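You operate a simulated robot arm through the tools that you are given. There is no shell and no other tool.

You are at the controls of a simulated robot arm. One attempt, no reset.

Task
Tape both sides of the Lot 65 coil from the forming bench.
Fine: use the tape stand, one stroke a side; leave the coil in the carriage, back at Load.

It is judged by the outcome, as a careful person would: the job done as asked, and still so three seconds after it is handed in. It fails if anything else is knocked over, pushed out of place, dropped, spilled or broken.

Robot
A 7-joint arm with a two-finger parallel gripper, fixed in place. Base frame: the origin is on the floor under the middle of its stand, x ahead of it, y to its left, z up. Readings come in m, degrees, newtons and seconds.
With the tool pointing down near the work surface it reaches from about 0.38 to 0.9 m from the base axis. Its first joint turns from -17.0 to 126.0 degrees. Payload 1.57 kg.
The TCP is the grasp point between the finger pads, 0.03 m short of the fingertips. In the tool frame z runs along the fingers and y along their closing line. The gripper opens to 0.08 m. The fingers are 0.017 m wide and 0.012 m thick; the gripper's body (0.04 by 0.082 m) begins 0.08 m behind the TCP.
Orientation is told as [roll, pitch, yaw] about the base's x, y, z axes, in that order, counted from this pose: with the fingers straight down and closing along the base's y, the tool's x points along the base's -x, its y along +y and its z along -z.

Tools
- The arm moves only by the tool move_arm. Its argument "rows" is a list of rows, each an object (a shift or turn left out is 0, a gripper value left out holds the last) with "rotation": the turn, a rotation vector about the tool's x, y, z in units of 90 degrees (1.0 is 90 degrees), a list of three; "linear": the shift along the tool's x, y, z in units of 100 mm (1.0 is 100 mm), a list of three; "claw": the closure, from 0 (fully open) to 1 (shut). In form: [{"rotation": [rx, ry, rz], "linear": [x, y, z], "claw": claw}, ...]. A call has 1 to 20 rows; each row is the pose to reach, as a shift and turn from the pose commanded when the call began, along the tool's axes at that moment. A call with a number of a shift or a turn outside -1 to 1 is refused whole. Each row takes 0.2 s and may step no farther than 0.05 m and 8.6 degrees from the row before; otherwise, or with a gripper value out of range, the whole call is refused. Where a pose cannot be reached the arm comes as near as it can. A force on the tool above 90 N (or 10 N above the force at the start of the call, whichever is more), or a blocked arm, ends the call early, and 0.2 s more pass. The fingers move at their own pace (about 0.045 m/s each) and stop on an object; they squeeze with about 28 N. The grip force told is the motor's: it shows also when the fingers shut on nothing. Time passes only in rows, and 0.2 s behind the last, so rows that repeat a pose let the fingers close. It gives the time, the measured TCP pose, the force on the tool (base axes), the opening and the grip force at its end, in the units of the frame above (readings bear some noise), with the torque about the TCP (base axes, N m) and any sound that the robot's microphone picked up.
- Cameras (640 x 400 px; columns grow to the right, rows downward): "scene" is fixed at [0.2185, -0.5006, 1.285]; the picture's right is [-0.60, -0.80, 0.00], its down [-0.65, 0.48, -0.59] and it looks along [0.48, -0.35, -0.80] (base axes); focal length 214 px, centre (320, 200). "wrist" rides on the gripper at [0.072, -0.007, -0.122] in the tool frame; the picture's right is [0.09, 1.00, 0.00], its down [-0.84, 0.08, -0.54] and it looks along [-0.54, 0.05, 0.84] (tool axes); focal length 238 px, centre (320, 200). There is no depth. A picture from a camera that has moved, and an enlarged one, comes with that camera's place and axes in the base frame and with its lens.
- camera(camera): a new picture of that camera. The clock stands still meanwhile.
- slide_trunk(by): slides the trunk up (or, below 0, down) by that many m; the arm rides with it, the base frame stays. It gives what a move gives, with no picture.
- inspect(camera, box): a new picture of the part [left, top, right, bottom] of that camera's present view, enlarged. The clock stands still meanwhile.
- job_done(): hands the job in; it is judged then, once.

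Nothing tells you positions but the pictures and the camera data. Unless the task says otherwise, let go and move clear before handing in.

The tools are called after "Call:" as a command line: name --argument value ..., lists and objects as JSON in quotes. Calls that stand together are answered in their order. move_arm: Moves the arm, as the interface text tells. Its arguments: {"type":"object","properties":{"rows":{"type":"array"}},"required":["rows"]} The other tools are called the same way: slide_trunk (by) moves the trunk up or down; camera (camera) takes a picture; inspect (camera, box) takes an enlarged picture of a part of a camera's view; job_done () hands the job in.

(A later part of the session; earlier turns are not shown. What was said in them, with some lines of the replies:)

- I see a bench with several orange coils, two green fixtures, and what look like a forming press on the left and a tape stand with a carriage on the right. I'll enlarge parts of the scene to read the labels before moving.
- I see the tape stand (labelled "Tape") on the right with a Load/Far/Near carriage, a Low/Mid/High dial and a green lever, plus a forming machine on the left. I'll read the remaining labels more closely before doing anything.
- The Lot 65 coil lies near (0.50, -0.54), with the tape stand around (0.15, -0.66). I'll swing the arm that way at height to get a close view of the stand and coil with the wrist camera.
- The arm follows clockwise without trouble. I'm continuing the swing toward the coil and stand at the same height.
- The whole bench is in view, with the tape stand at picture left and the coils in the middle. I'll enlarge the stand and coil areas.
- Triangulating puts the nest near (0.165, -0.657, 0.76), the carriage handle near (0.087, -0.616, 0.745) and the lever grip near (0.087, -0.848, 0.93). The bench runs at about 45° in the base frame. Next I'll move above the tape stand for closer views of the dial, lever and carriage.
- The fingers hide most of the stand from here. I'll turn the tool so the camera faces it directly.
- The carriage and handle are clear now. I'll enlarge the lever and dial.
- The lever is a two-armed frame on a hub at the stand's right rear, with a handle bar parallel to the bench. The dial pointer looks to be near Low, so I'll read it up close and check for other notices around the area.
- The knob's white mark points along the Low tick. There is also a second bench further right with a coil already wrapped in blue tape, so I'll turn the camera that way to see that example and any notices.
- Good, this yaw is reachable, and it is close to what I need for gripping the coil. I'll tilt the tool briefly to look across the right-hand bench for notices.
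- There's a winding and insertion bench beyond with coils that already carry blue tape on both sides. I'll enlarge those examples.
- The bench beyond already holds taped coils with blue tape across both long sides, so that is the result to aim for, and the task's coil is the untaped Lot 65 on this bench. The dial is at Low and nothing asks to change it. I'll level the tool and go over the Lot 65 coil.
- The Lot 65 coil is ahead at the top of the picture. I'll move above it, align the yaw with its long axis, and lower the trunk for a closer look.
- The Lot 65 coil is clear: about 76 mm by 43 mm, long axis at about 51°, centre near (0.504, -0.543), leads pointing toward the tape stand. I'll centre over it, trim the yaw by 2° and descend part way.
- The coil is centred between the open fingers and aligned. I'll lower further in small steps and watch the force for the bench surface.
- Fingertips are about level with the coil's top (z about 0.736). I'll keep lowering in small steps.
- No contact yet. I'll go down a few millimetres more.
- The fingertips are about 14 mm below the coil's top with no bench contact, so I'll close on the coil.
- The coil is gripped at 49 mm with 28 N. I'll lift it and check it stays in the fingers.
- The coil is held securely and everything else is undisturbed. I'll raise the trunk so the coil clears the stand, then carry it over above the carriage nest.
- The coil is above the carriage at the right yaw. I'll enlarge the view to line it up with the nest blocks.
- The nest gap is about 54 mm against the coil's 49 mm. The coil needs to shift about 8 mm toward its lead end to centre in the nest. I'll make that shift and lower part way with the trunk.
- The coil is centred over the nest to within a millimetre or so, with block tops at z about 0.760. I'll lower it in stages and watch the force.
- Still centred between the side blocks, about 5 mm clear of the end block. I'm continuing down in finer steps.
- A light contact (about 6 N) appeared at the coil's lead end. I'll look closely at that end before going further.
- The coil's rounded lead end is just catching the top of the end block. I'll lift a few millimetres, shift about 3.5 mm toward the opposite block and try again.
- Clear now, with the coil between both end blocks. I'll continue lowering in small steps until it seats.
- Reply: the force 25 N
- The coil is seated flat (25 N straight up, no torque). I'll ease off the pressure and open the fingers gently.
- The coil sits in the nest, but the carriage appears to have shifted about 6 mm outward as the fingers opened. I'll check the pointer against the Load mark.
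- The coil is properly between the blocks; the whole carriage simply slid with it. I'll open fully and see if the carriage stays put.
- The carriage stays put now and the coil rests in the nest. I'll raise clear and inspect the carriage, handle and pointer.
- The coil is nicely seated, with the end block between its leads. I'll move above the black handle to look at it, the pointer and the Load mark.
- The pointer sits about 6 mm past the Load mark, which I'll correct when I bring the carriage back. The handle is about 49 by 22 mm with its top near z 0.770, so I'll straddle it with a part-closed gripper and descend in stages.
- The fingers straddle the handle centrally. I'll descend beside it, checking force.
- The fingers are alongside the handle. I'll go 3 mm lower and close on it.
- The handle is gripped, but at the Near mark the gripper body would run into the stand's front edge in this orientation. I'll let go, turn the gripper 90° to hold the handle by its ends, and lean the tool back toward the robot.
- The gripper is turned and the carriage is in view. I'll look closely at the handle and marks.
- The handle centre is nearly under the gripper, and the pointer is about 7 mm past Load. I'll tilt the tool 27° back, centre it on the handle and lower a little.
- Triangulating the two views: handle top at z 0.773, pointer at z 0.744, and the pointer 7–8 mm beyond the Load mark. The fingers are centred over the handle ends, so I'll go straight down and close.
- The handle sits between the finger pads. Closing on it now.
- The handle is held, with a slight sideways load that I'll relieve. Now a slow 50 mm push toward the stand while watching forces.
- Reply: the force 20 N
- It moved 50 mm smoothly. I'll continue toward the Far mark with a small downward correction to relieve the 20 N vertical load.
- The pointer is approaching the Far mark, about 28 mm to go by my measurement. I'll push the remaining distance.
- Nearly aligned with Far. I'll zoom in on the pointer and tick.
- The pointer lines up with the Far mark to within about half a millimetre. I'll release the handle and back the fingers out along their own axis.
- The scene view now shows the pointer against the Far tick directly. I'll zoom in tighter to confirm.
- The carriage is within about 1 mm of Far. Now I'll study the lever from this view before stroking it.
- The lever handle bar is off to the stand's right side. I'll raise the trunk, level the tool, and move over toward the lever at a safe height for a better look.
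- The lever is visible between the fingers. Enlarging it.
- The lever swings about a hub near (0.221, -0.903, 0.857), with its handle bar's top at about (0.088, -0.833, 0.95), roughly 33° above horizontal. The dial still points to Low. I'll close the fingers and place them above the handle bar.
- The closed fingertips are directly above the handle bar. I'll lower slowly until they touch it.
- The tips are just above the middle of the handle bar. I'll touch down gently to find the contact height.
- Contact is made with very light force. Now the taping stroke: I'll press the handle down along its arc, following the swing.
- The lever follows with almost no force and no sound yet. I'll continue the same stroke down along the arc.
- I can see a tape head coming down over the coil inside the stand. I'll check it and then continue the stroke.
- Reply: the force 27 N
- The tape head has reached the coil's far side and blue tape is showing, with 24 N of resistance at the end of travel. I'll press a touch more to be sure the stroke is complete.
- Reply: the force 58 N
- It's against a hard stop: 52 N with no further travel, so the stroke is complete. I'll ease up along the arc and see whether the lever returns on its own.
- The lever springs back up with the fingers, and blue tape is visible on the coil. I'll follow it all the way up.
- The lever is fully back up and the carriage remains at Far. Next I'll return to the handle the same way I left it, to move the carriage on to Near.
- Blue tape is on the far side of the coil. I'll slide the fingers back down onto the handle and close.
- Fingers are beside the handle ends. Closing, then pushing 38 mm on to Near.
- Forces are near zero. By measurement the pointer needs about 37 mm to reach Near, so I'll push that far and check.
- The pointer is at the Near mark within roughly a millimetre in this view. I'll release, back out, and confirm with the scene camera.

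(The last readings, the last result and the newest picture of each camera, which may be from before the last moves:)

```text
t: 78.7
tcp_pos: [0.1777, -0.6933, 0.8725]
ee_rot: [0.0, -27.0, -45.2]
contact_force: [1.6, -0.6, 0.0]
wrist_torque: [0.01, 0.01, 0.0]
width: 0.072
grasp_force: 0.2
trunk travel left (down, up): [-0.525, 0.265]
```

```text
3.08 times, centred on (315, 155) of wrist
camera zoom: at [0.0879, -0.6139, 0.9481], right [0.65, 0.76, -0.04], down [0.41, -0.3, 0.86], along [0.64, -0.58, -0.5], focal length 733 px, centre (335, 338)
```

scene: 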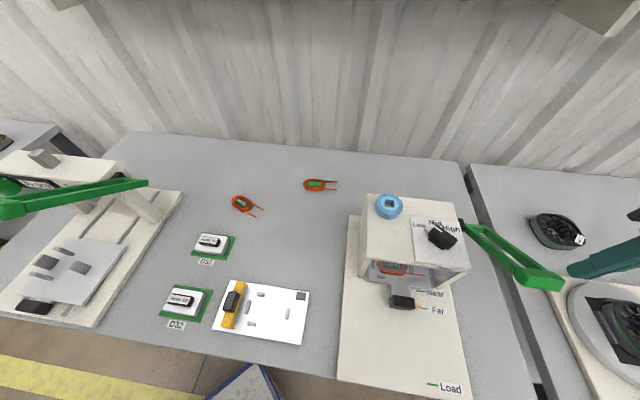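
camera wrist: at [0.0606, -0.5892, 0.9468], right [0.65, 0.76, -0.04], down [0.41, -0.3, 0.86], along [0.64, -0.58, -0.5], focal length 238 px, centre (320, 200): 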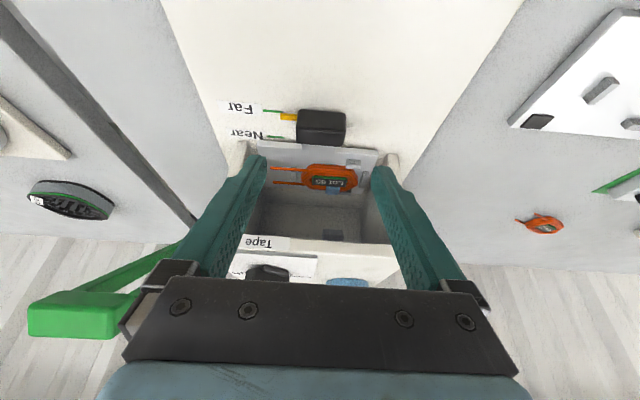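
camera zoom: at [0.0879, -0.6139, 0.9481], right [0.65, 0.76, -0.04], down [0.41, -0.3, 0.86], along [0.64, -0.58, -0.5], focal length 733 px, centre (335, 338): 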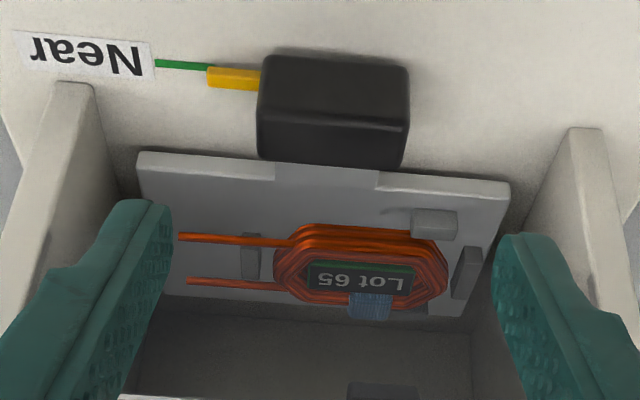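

The pointer is aligned with Near to about a millimetre. Now the second stroke: raise, level the tool, and return above the lever.

Call:
slide_trunk --by 0.15

Call:
move_arm --rows '[{"rotation": [0, 0.075, 0]}, {"rotation": [0, 0.15, 0]}, {"rotation": [0, 0.225, 0]}, {"rotation": [0, 0.3, 0]}, {"rotation": [0, 0.3, 0]}]'

Call:
move_arm --rows '[{"linear": [0, -0.27, 0], "claw": 0.5}, {"linear": [0, -0.54, 0], "claw": 1}, {"linear": [0, -0.82, 0], "claw": 1}]'

Call:
move_arm --rows '[{"linear": [-0.1, -0.27, 0]}, {"linear": [-0.22, -0.54, 0]}, {"linear": [-0.355, -0.805, 0]}, {"linear": [-0.355, -0.805, 0]}]'

Call:
camera --camera "wrist"

Call:
inspect --camera "scene" --box '[350, 180, 480, 330]'

```text
t: 80.4
tcp_pos: [0.176, -0.6945, 1.0216]
ee_rot: [0.0, -27.0, -45.2]
contact_force: [-0.3, 0.7, -0.4]
wrist_torque: [-0.02, 0.0, 0.01]
width: 0.0719
grasp_force: 0.1
trunk travel left (down, up): [-0.675, 0.115]
```

```text
t: 81.6
tcp_pos: [0.1766, -0.6949, 1.0219]
ee_rot: [0.0, 0.1, -45.2]
contact_force: [0.3, -0.1, 0.6]
wrist_torque: [-0.02, 0.01, 0.02]
width: 0.072
grasp_force: 0.1
trunk travel left (down, up): [-0.675, 0.115]
```

```text
t: 82.4
tcp_pos: [0.1174, -0.7514, 1.0227]
ee_rot: [0.0, 0.0, -45.3]
contact_force: [0.7, 0.6, 0.8]
wrist_torque: [-0.02, 0.03, 0.02]
width: 0.0038
grasp_force: 0.0
trunk travel left (down, up): [-0.675, 0.115]
```

```text
t: 83.4
tcp_pos: [0.0863, -0.8346, 1.0203]
ee_rot: [0.0, 0.1, -45.3]
contact_force: [0.1, 0.5, 0.1]
wrist_torque: [0.0, 0.0, -0.02]
width: 0.0
grasp_force: 21.4
trunk travel left (down, up): [-0.675, 0.115]
```

```text
taken
camera wrist: at [0.0318, -0.7881, 1.1429], right [0.64, 0.77, 0.0], down [0.64, -0.54, 0.54], along [0.42, -0.35, -0.84], focal length 238 px, centre (320, 200)
```

wrist: 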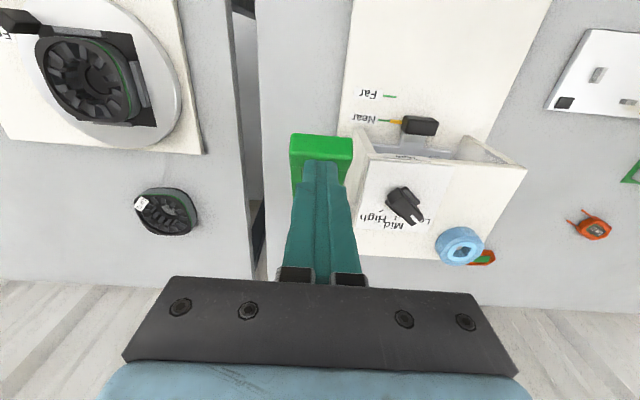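

```text
2.67 times, centred on (415, 255) of scene
camera zoom: at [0.2185, -0.5006, 1.285], right [-0.6, -0.8, 0.0], down [-0.65, 0.48, -0.59], along [0.48, -0.35, -0.8], focal length 572 px, centre (67, 53)
```

zoom: 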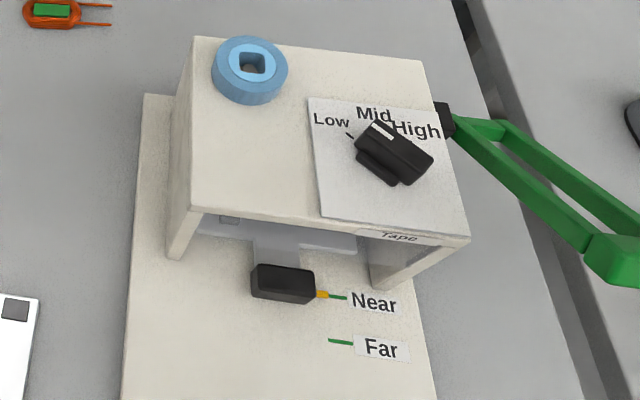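

With the arm out of the way the Near alignment is fully visible. One tight check before the stroke.

Call:
inspect --camera "scene" --box '[420, 270, 490, 320]'

```text
8.00 times, centred on (455, 295) of scene
camera zoom: at [0.2185, -0.5006, 1.285], right [-0.6, -0.8, 0.0], down [-0.65, 0.48, -0.59], along [0.48, -0.35, -0.8], focal length 1716 px, centre (-760, -560)
```

zoom: 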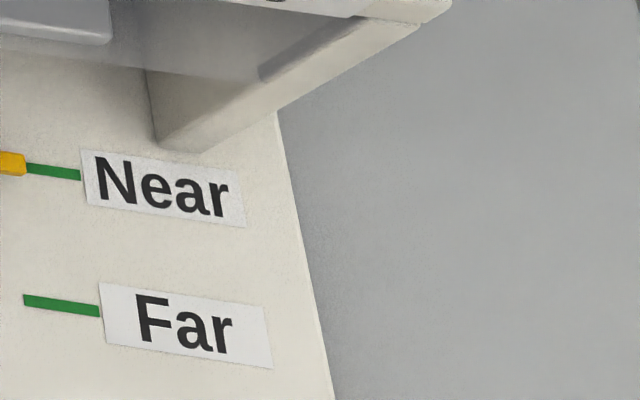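

Near alignment is good. I'll lower to the handle bar and repeat the same single stroke.

Call:
move_arm --rows '[{"linear": [0, 0, 0.15]}, {"linear": [0, 0, 0.28]}, {"linear": [0, 0, 0.36]}, {"linear": [0, 0, 0.41]}]'

Call:
inspect --camera "wrist" --box '[240, 80, 400, 240]'

```text
t: 84.4
tcp_pos: [0.0865, -0.8345, 0.9801]
ee_rot: [0.0, 0.1, -45.2]
contact_force: [-1.2, 0.4, 1.0]
wrist_torque: [0.01, 0.01, 0.05]
width: 0.0
grasp_force: 21.6
trunk travel left (down, up): [-0.675, 0.115]
```

```text
2.50 times, centred on (320, 160) of wrist
camera zoom: at [0.0308, -0.7873, 1.1034], right [0.64, 0.77, 0.0], down [0.64, -0.54, 0.54], along [0.41, -0.35, -0.84], focal length 596 px, centre (320, 300)
```

zoom: 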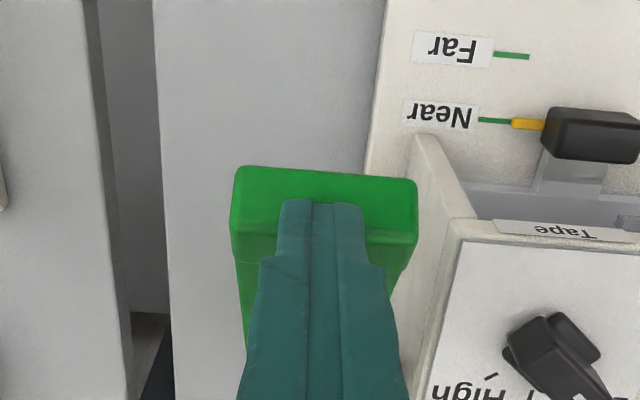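

Same contact as before. Now the single downward stroke for the near side.

Call:
move_arm --rows '[{"linear": [0.04, 0, 0.063]}, {"linear": [0.076, 0, 0.126]}, {"linear": [0.11, 0, 0.192]}, {"linear": [0.14, 0, 0.259]}, {"linear": [0.168, 0, 0.328]}, {"linear": [0.193, 0, 0.397]}, {"linear": [0.214, 0, 0.467]}, {"linear": [0.233, 0, 0.538]}]'

Call:
move_arm --rows '[{"linear": [0.015, 0, 0.072]}, {"linear": [0.028, 0, 0.145]}, {"linear": [0.037, 0, 0.218]}, {"linear": [0.043, 0, 0.292]}, {"linear": [0.045, 0, 0.365]}, {"linear": [0.045, 0, 0.439]}, {"linear": [0.041, 0, 0.512]}, {"linear": [0.035, 0, 0.586]}]'

Call:
move_arm --rows '[{"linear": [-0.008, 0, 0.073]}, {"linear": [-0.021, 0, 0.146]}, {"linear": [-0.038, 0, 0.218]}, {"linear": [-0.058, 0, 0.29]}, {"linear": [-0.064, 0, 0.31]}]'

Call:
inspect --camera "wrist" --box '[380, 130, 560, 290]'

```text
t: 86.2
tcp_pos: [0.069, -0.8169, 0.9252]
ee_rot: [0.0, 0.0, -45.1]
contact_force: [-0.3, -0.5, 0.8]
wrist_torque: [0.03, 0.0, -0.02]
width: 0.0001
grasp_force: 21.8
trunk travel left (down, up): [-0.675, 0.115]
```

```text
t: 88.0
tcp_pos: [0.0683, -0.8146, 0.8684]
ee_rot: [0.0, 0.0, -45.2]
contact_force: [-0.4, 0.9, 1.1]
wrist_torque: [0.03, -0.03, 0.01]
width: 0.0
grasp_force: 21.3
trunk travel left (down, up): [-0.675, 0.115]
```

```text
t: 89.2
tcp_pos: [0.0699, -0.8193, 0.8408]
ee_rot: [-0.2, -0.1, -45.3]
contact_force: [-6.6, 17.5, 36.8]
wrist_torque: [0.32, -0.01, 0.09]
width: 0.0
grasp_force: 21.6
trunk travel left (down, up): [-0.675, 0.115]
```

```text
2.50 times, centred on (470, 210) of wrist
camera zoom: at [0.0153, -0.7712, 0.9636], right [0.64, 0.77, 0.0], down [0.64, -0.54, 0.54], along [0.41, -0.35, -0.84], focal length 596 px, centre (-55, 175)
```

zoom: 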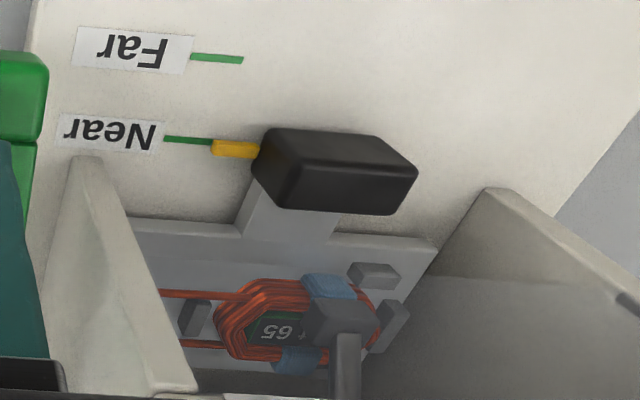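

It's at the hard stop again, and tape is now showing on both the near and far sides. I'll follow the lever back up.

Call:
move_arm --rows '[{"linear": [0.01, 0, -0.05]}, {"linear": [0.03, 0, -0.12]}, {"linear": [0.05, 0, -0.2]}, {"linear": [0.065, 0, -0.3]}, {"linear": [0.075, 0, -0.4]}, {"linear": [0.078, 0, -0.5]}]'

Call:
move_arm --rows '[{"linear": [0, 0, -0.1]}, {"linear": [0, 0, -0.205]}, {"linear": [-0.016, 0, -0.352]}, {"linear": [-0.044, 0, -0.497]}, {"linear": [-0.084, 0, -0.638]}, {"linear": [-0.137, 0, -0.776]}, {"linear": [-0.201, 0, -0.92]}]'

Call:
move_arm --rows '[{"linear": [-0.03, 0, -0.1]}, {"linear": [-0.06, 0, -0.25]}, {"linear": [0, 0, -0.55]}]'

Call:
inspect --camera "scene" --box '[350, 180, 600, 340]'

Call:
camera --camera "wrist"

```text
t: 90.6
tcp_pos: [0.0662, -0.8137, 0.8868]
ee_rot: [0.0, 0.0, -45.1]
contact_force: [0.3, -0.9, 0.6]
wrist_torque: [0.01, -0.02, -0.01]
width: 0.0
grasp_force: 21.1
trunk travel left (down, up): [-0.675, 0.115]
```

```text
t: 92.2
tcp_pos: [0.0805, -0.8287, 0.9792]
ee_rot: [-0.1, -0.1, -45.3]
contact_force: [-0.6, 0.1, -0.3]
wrist_torque: [0.03, -0.02, -0.03]
width: 0.0
grasp_force: 21.4
trunk travel left (down, up): [-0.675, 0.115]
```

```text
t: 93.0
tcp_pos: [0.0804, -0.8282, 1.0333]
ee_rot: [0.0, 0.0, -45.4]
contact_force: [0.4, 0.4, -1.0]
wrist_torque: [0.03, 0.0, -0.02]
width: 0.0
grasp_force: 21.8
trunk travel left (down, up): [-0.675, 0.115]
```

```text
2.50 times, centred on (475, 260) of scene
camera zoom: at [0.2185, -0.5006, 1.285], right [-0.6, -0.8, 0.0], down [-0.65, 0.48, -0.59], along [0.48, -0.35, -0.8], focal length 536 px, centre (-68, 50)
```

zoom: 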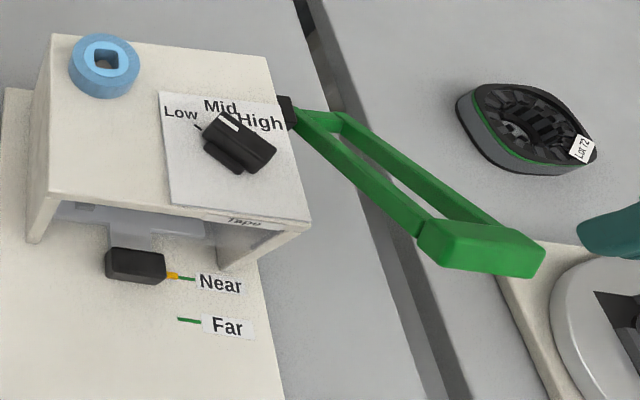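

```text
taken
camera wrist: at [0.0262, -0.7807, 1.1573], right [0.64, 0.77, 0.0], down [0.64, -0.54, 0.54], along [0.42, -0.35, -0.84], focal length 238 px, centre (320, 200)
```

wrist: 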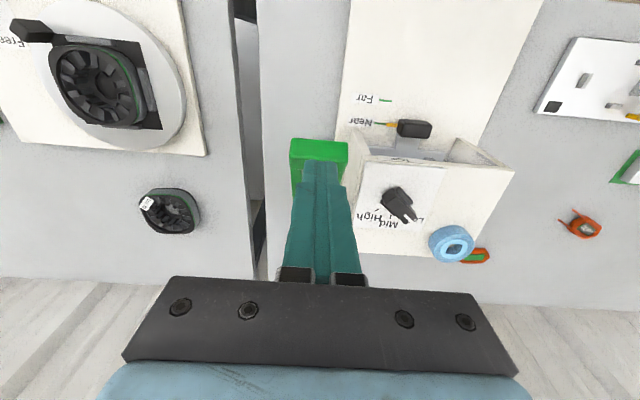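

Both strokes are done and the lever is fully back up. Next I'll re-grip the handle and draw the carriage back to Load.

Call:
move_arm --rows '[{"linear": [0.1, 0.25, 0.02], "claw": 0.5}, {"linear": [0.2, 0.5, 0.04], "claw": 0.1}, {"linear": [0.268, 0.8, 0.06], "claw": 0.1}]'

Call:
move_arm --rows '[{"linear": [0, 0.25, 0.02], "claw": 0.1}, {"linear": [0, 0.5, 0.04]}, {"linear": [0, 0.822, 0.054]}]'

Call:
move_arm --rows '[{"rotation": [0, -0.075, 0]}, {"rotation": [0, -0.15, 0]}, {"rotation": [0, -0.225, 0]}, {"rotation": [0, -0.3, 0]}, {"rotation": [0, -0.3, 0]}]'

Call:
slide_trunk --by -0.15

Call:
inspect --camera "wrist" --box '[220, 90, 420, 250]'

```text
t: 93.8
tcp_pos: [0.119, -0.752, 1.0282]
ee_rot: [0.0, 0.0, -45.3]
contact_force: [0.8, 0.7, -0.4]
wrist_torque: [0.0, -0.01, 0.01]
width: 0.0662
grasp_force: 0.1
trunk travel left (down, up): [-0.675, 0.115]
```

```text
t: 94.6
tcp_pos: [0.176, -0.6948, 1.0233]
ee_rot: [-0.1, -0.1, -45.3]
contact_force: [0.2, 0.2, 0.6]
wrist_torque: [0.04, 0.01, -0.01]
width: 0.0722
grasp_force: 0.0
trunk travel left (down, up): [-0.675, 0.115]
```

```text
t: 95.8
tcp_pos: [0.176, -0.6949, 1.0235]
ee_rot: [0.0, -27.0, -45.2]
contact_force: [0.1, -0.9, -0.3]
wrist_torque: [-0.01, 0.01, 0.0]
width: 0.0718
grasp_force: 0.0
trunk travel left (down, up): [-0.675, 0.115]
```

```text
t: 97.6
tcp_pos: [0.1764, -0.6944, 0.8728]
ee_rot: [0.0, -27.0, -45.2]
contact_force: [0.2, -1.2, 0.4]
wrist_torque: [0.02, -0.01, -0.02]
width: 0.072
grasp_force: 0.0
trunk travel left (down, up): [-0.525, 0.265]
```

```text
2.50 times, centred on (320, 170) of wrist
camera zoom: at [0.0882, -0.6141, 0.9493], right [0.65, 0.76, -0.04], down [0.41, -0.3, 0.86], along [0.64, -0.58, -0.5], focal length 596 px, centre (320, 275)
```

zoom: 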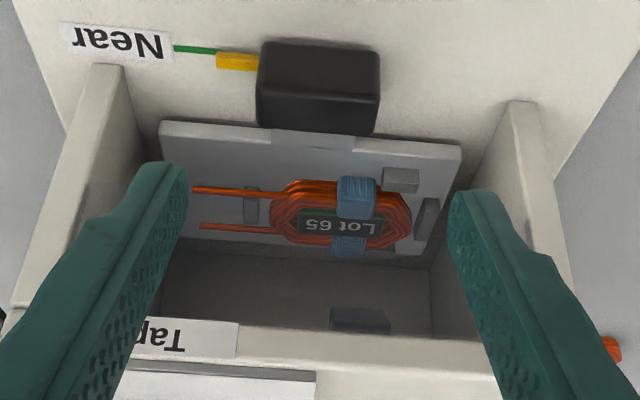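

Both sides of the coil now carry blue tape. I'll slide the fingers onto the handle and close.

Call:
move_arm --rows '[{"linear": [0, 0.005, 0.3]}, {"linear": [0, 0.005, 0.6]}, {"linear": [0, 0.005, 0.8]}, {"linear": [0, 0.005, 0.96]}, {"linear": [0, 0.005, 0.96]}]'

Call:
move_arm --rows '[{"claw": 0.3}, {"claw": 0.6}, {"claw": 1}, {"claw": 1}, {"claw": 1}]'

Call:
inspect --camera "wrist" --box '[200, 110, 400, 260]'

```text
t: 98.8
tcp_pos: [0.2086, -0.7255, 0.7864]
ee_rot: [0.0, -27.0, -45.3]
contact_force: [0.2, 0.0, 0.2]
wrist_torque: [-0.02, 0.03, 0.0]
width: 0.072
grasp_force: 0.0
trunk travel left (down, up): [-0.525, 0.265]
```

```text
t: 100.0
tcp_pos: [0.2067, -0.7272, 0.7866]
ee_rot: [-0.1, -27.0, -45.3]
contact_force: [-7.4, -9.2, -2.1]
wrist_torque: [-0.49, 0.08, 0.14]
width: 0.0499
grasp_force: 45.3
trunk travel left (down, up): [-0.525, 0.265]
```

```text
2.67 times, centred on (300, 185) of wrist
camera zoom: at [0.1184, -0.6456, 0.8626], right [0.65, 0.76, -0.04], down [0.41, -0.3, 0.86], along [0.64, -0.58, -0.5], focal length 636 px, centre (373, 240)
```

zoom: 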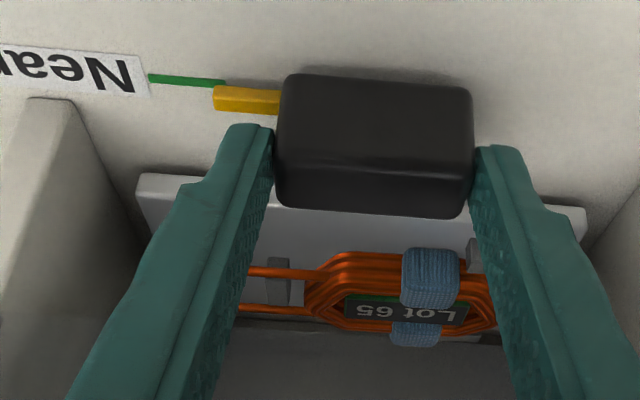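

Gripped. I'll draw the carriage back 90 mm first, steadily.

Call:
move_arm --rows '[{"linear": [0, -0.012, 0]}, {"linear": [0.1, -0.012, -0.051]}, {"linear": [0.25, -0.012, -0.127]}, {"linear": [0.42, -0.012, -0.214]}, {"linear": [0.6, -0.012, -0.306]}, {"linear": [0.802, -0.012, -0.409]}, {"linear": [0.802, -0.012, -0.409]}]'

Call:
camera --camera "wrist"

```text
t: 101.6
tcp_pos: [0.1439, -0.6621, 0.7865]
ee_rot: [0.1, -26.9, -45.3]
contact_force: [-6.8, -4.7, -19.3]
wrist_torque: [0.3, 0.91, 0.61]
width: 0.0497
grasp_force: 44.8
trunk travel left (down, up): [-0.525, 0.265]
```

```text
taken
camera wrist: at [0.0546, -0.5824, 0.8631], right [0.65, 0.76, -0.04], down [0.41, -0.3, 0.86], along [0.64, -0.58, -0.51], focal length 238 px, centre (320, 200)
```

wrist: 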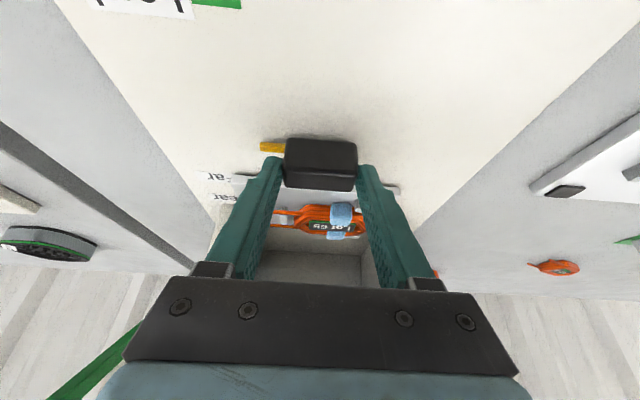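

Moving well. Another 74 mm, then I'll check against the Load mark.

Call:
move_arm --rows '[{"linear": [0.12, -0.003, -0.061]}, {"linear": [0.28, -0.003, -0.143]}, {"linear": [0.45, -0.003, -0.229]}, {"linear": [0.6, -0.003, -0.306]}, {"linear": [0.66, -0.003, -0.336]}, {"linear": [0.66, -0.003, -0.336]}]'

Call:
inspect --camera "wrist" --box '[200, 90, 400, 240]'

Call:
inspect --camera "wrist" --box '[230, 110, 300, 160]'

```text
t: 103.0
tcp_pos: [0.0916, -0.6105, 0.7875]
ee_rot: [0.0, -27.0, -45.2]
contact_force: [0.3, 0.1, -18.3]
wrist_torque: [-0.44, -0.37, 0.55]
width: 0.0496
grasp_force: 45.1
trunk travel left (down, up): [-0.525, 0.265]
```

```text
2.67 times, centred on (300, 165) of wrist
camera zoom: at [0.0019, -0.5299, 0.8632], right [0.65, 0.76, -0.04], down [0.41, -0.3, 0.86], along [0.64, -0.58, -0.5], focal length 636 px, centre (373, 293)
```

zoom: 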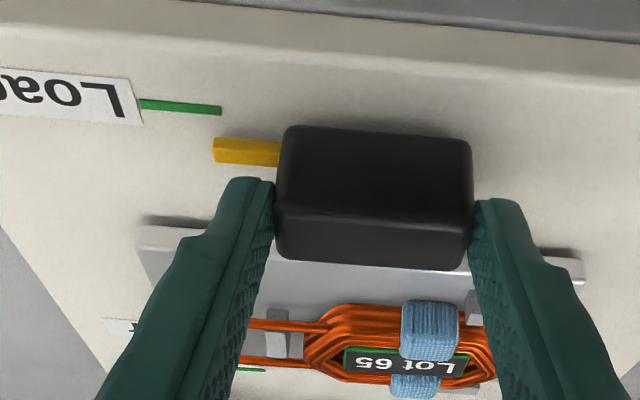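

```text
8.00 times, centred on (265, 135) of wrist
camera zoom: at [0.0019, -0.5299, 0.8632], right [0.65, 0.76, -0.04], down [0.41, -0.3, 0.86], along [0.64, -0.58, -0.5], focal length 1907 px, centre (760, 720)
```

zoom: 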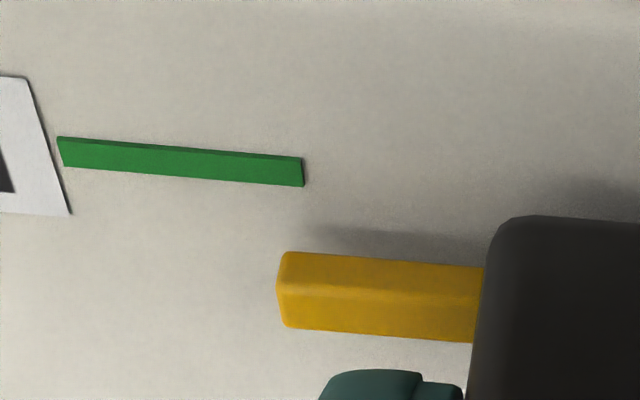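

About 8–11 mm still to go to the Load mark. I'll move 8 mm and check again.

Call:
move_arm --rows '[{"linear": [0.03, 0, -0.015]}, {"linear": [0.071, 0, -0.036]}, {"linear": [0.071, 0, -0.036]}]'

Call:
inspect --camera "wrist" --box '[230, 110, 300, 160]'

Call:
camera --camera "scene"

```text
t: 103.8
tcp_pos: [0.0847, -0.6047, 0.7868]
ee_rot: [0.1, -26.9, -45.3]
contact_force: [-1.9, -6.3, -23.1]
wrist_torque: [0.13, 0.64, 0.44]
width: 0.0501
grasp_force: 45.0
trunk travel left (down, up): [-0.525, 0.265]
```

```text
8.00 times, centred on (265, 135) of wrist
camera zoom: at [-0.0037, -0.5239, 0.8634], right [0.65, 0.76, -0.04], down [0.41, -0.3, 0.86], along [0.64, -0.58, -0.5], focal length 1907 px, centre (760, 720)
```

zoom: 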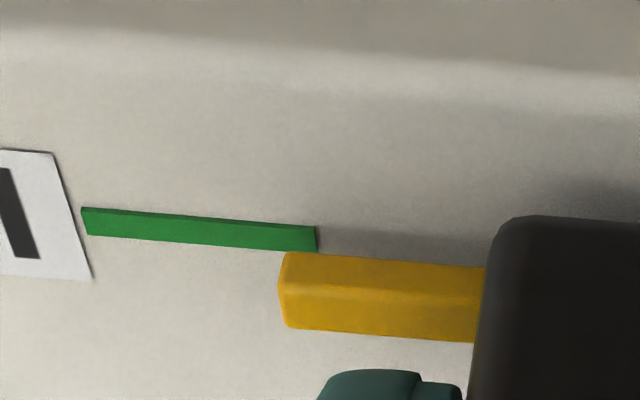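

```text
taken
```

scene: 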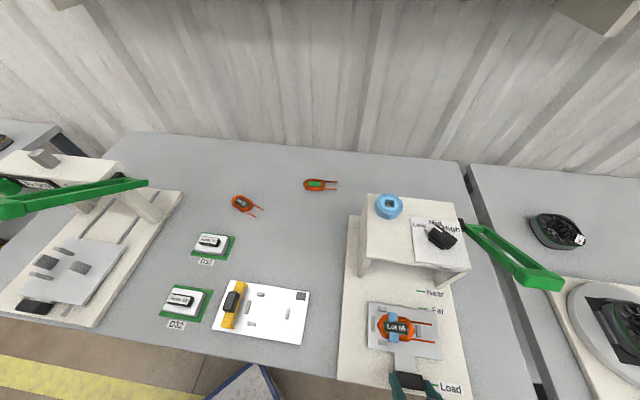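

Nearly there. I'll check the Load alignment in the scene view.

Call:
inspect --camera "scene" --box '[400, 360, 470, 400]'

Call:
inspect --camera "scene" --box '[350, 290, 470, 400]'

```text
9.14 times, centred on (435, 380) of scene
camera zoom: at [0.2185, -0.5006, 1.285], right [-0.6, -0.8, 0.0], down [-0.65, 0.48, -0.59], along [0.48, -0.35, -0.8], focal length 1961 px, centre (-731, -1446)
```

zoom: 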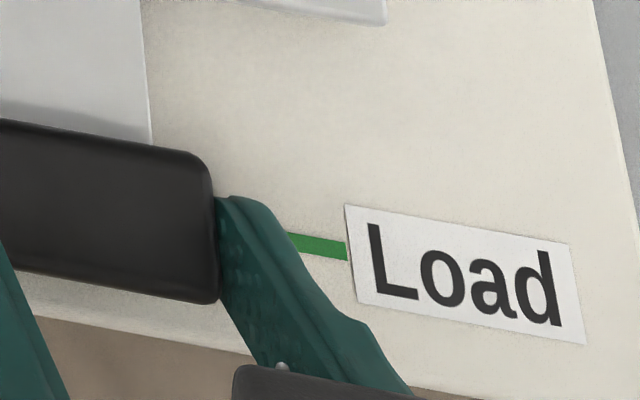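

```text
3.64 times, centred on (410, 345) of scene
camera zoom: at [0.2185, -0.5006, 1.285], right [-0.6, -0.8, 0.0], down [-0.65, 0.48, -0.59], along [0.48, -0.35, -0.8], focal length 780 px, centre (-7, -327)
```

zoom: 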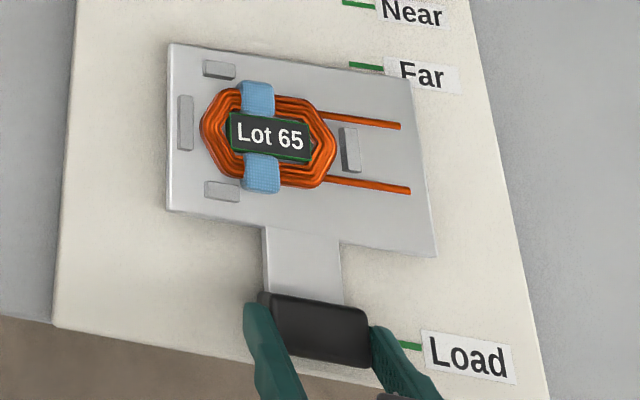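

The finger hides the pointer here, so I'll compare against the identical crop I took at the start, when the carriage was at Load.

Call:
inspect --camera "scene" --box '[350, 280, 480, 400]'

```text
3.33 times, centred on (415, 340) of scene
camera zoom: at [0.2185, -0.5006, 1.285], right [-0.6, -0.8, 0.0], down [-0.65, 0.48, -0.59], along [0.48, -0.35, -0.8], focal length 715 px, centre (3, -267)
```

zoom: 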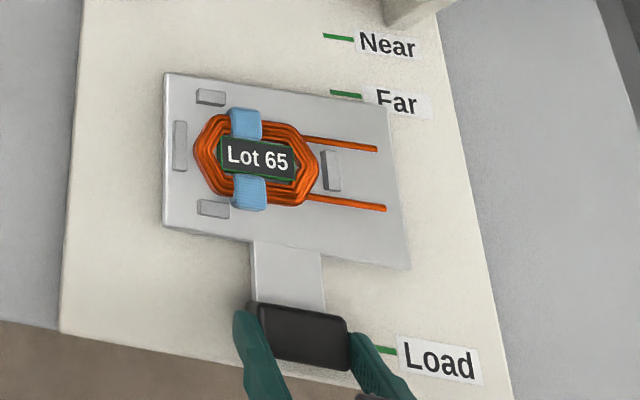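

The blocks and handle are at the same pixels as at the start, so the carriage is back at Load. I'll nudge 1 mm further to offset the small drift I've seen on release, then let go and back out.

Call:
move_arm --rows '[{"linear": [0.009, 0, -0.0045]}, {"linear": [0.009, 0, -0.0045]}, {"linear": [0.009, 0, -0.0045], "claw": 0.5}, {"linear": [0.009, 0, -0.0045], "claw": 0.3}, {"linear": [0.009, 0, -0.0045], "claw": 0.1}, {"linear": [0.009, 0, -0.0045], "claw": 0.1}, {"linear": [0.009, 0, -0.2], "claw": 0.1}, {"linear": [0.009, 0, -0.5], "claw": 0.1}, {"linear": [0.009, 0, -0.95], "claw": 0.1}]'

Call:
inspect --camera "scene" --box '[350, 280, 480, 400]'

Call:
inspect --camera "wrist" --box '[220, 70, 400, 220]'

```text
t: 105.8
tcp_pos: [0.0534, -0.572, 0.8708]
ee_rot: [0.1, -27.1, -45.3]
contact_force: [0.4, -1.4, -0.5]
wrist_torque: [0.02, 0.02, -0.01]
width: 0.0719
grasp_force: 0.1
trunk travel left (down, up): [-0.525, 0.265]
```

```text
3.33 times, centred on (415, 340) of scene
camera zoom: at [0.2185, -0.5006, 1.285], right [-0.6, -0.8, 0.0], down [-0.65, 0.48, -0.59], along [0.48, -0.35, -0.8], focal length 715 px, centre (3, -267)
```

zoom: 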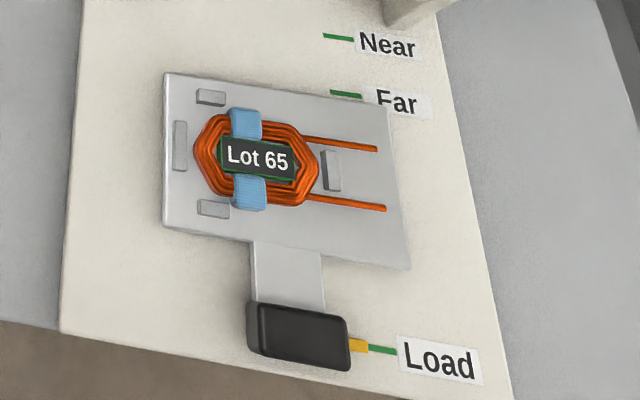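

```text
2.67 times, centred on (310, 145) of wrist
camera zoom: at [-0.0344, -0.4928, 0.947], right [0.65, 0.76, -0.04], down [0.41, -0.3, 0.86], along [0.64, -0.58, -0.5], focal length 636 px, centre (347, 347)
```

zoom: 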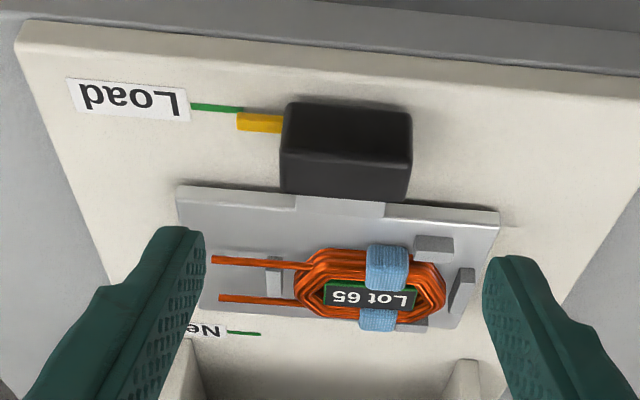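

The pointer is on the Load mark, the coil is in the nest and taped on both sides, and the gripper is open. I'll raise clear and check the whole bench.

Call:
slide_trunk --by 0.2

Call:
move_arm --rows '[{"rotation": [0, 0.075, 0]}, {"rotation": [0, 0.15, 0]}, {"rotation": [0, 0.225, 0]}, {"rotation": [0, 0.3, 0]}, {"rotation": [0, 0.3, 0]}]'

Call:
camera --camera "scene"

Call:
inspect --camera "scene" --box '[340, 180, 580, 400]'

Call:
inspect --camera "scene" --box '[365, 300, 435, 355]'

```text
t: 107.9
tcp_pos: [0.0542, -0.5734, 1.0705]
ee_rot: [0.0, -27.0, -45.2]
contact_force: [-0.8, -0.8, -0.2]
wrist_torque: [-0.04, 0.01, 0.0]
width: 0.0719
grasp_force: 0.1
trunk travel left (down, up): [-0.725, 0.065]
```

```text
t: 109.1
tcp_pos: [0.0541, -0.5725, 1.0702]
ee_rot: [0.0, 0.1, -45.3]
contact_force: [0.1, -0.3, 0.4]
wrist_torque: [-0.01, -0.02, 0.02]
width: 0.0719
grasp_force: 0.1
trunk travel left (down, up): [-0.725, 0.065]
```

```text
taken
```

scene: 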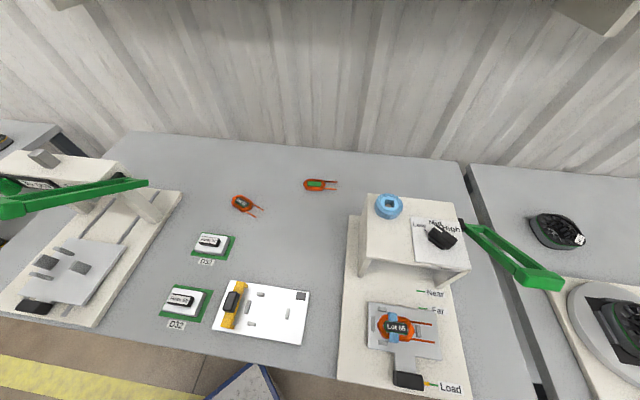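

```text
1.82 times, centred on (460, 290) of scene
camera zoom: at [0.2185, -0.5006, 1.285], right [-0.6, -0.8, 0.0], down [-0.65, 0.48, -0.59], along [0.48, -0.35, -0.8], focal length 390 px, centre (66, 36)
```

zoom: 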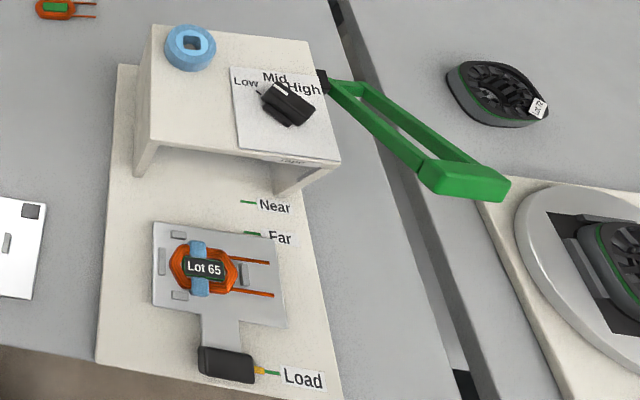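

```text
7.27 times, centred on (400, 328) of scene
camera zoom: at [0.2185, -0.5006, 1.285], right [-0.6, -0.8, 0.0], down [-0.65, 0.48, -0.59], along [0.48, -0.35, -0.8], focal length 1560 px, centre (-262, -727)
```

zoom: 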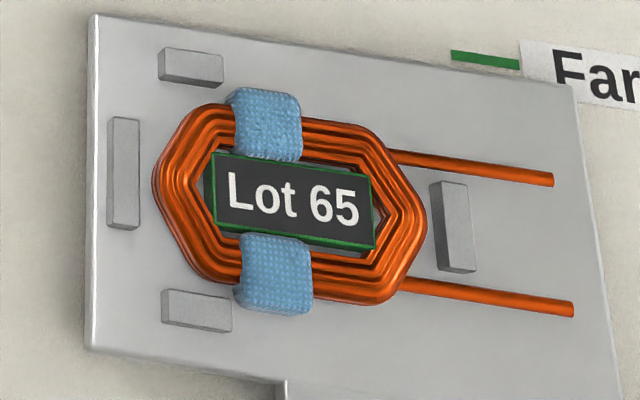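

The Lot 65 coil sits in the carriage nest at Load with one band of tape on each side. The lever is up, the dial is unchanged, nothing else has moved, and the arm is clear. Handing the job in.

Call:
job_done

```text
The job is handed in.
```

The Lot 65 coil from the forming bench is taped on both long sides, one lever stroke per side on the tape stand. It is in the carriage, back at Load, and the gripper has let go and is clear. I handed the job in and have not seen the result.

- **Carriage position:** the pointer lines up with the Load mark. The far-side and near-side strokes were made with the pointer within 1–2 mm of the Far and Near marks.
- **Tape placement:** each band sits about 6 mm off the coil's middle, away from the lead end.
- **Dial:** it was pointing to Low and I left it there. I found no notice saying which setting Lot 65 needs, so I took "Fine" in your note as introducing the instructions rather than naming a setting.
- **Everything else:** the other coils, forms, gauge plate and lever are where they were at the start.
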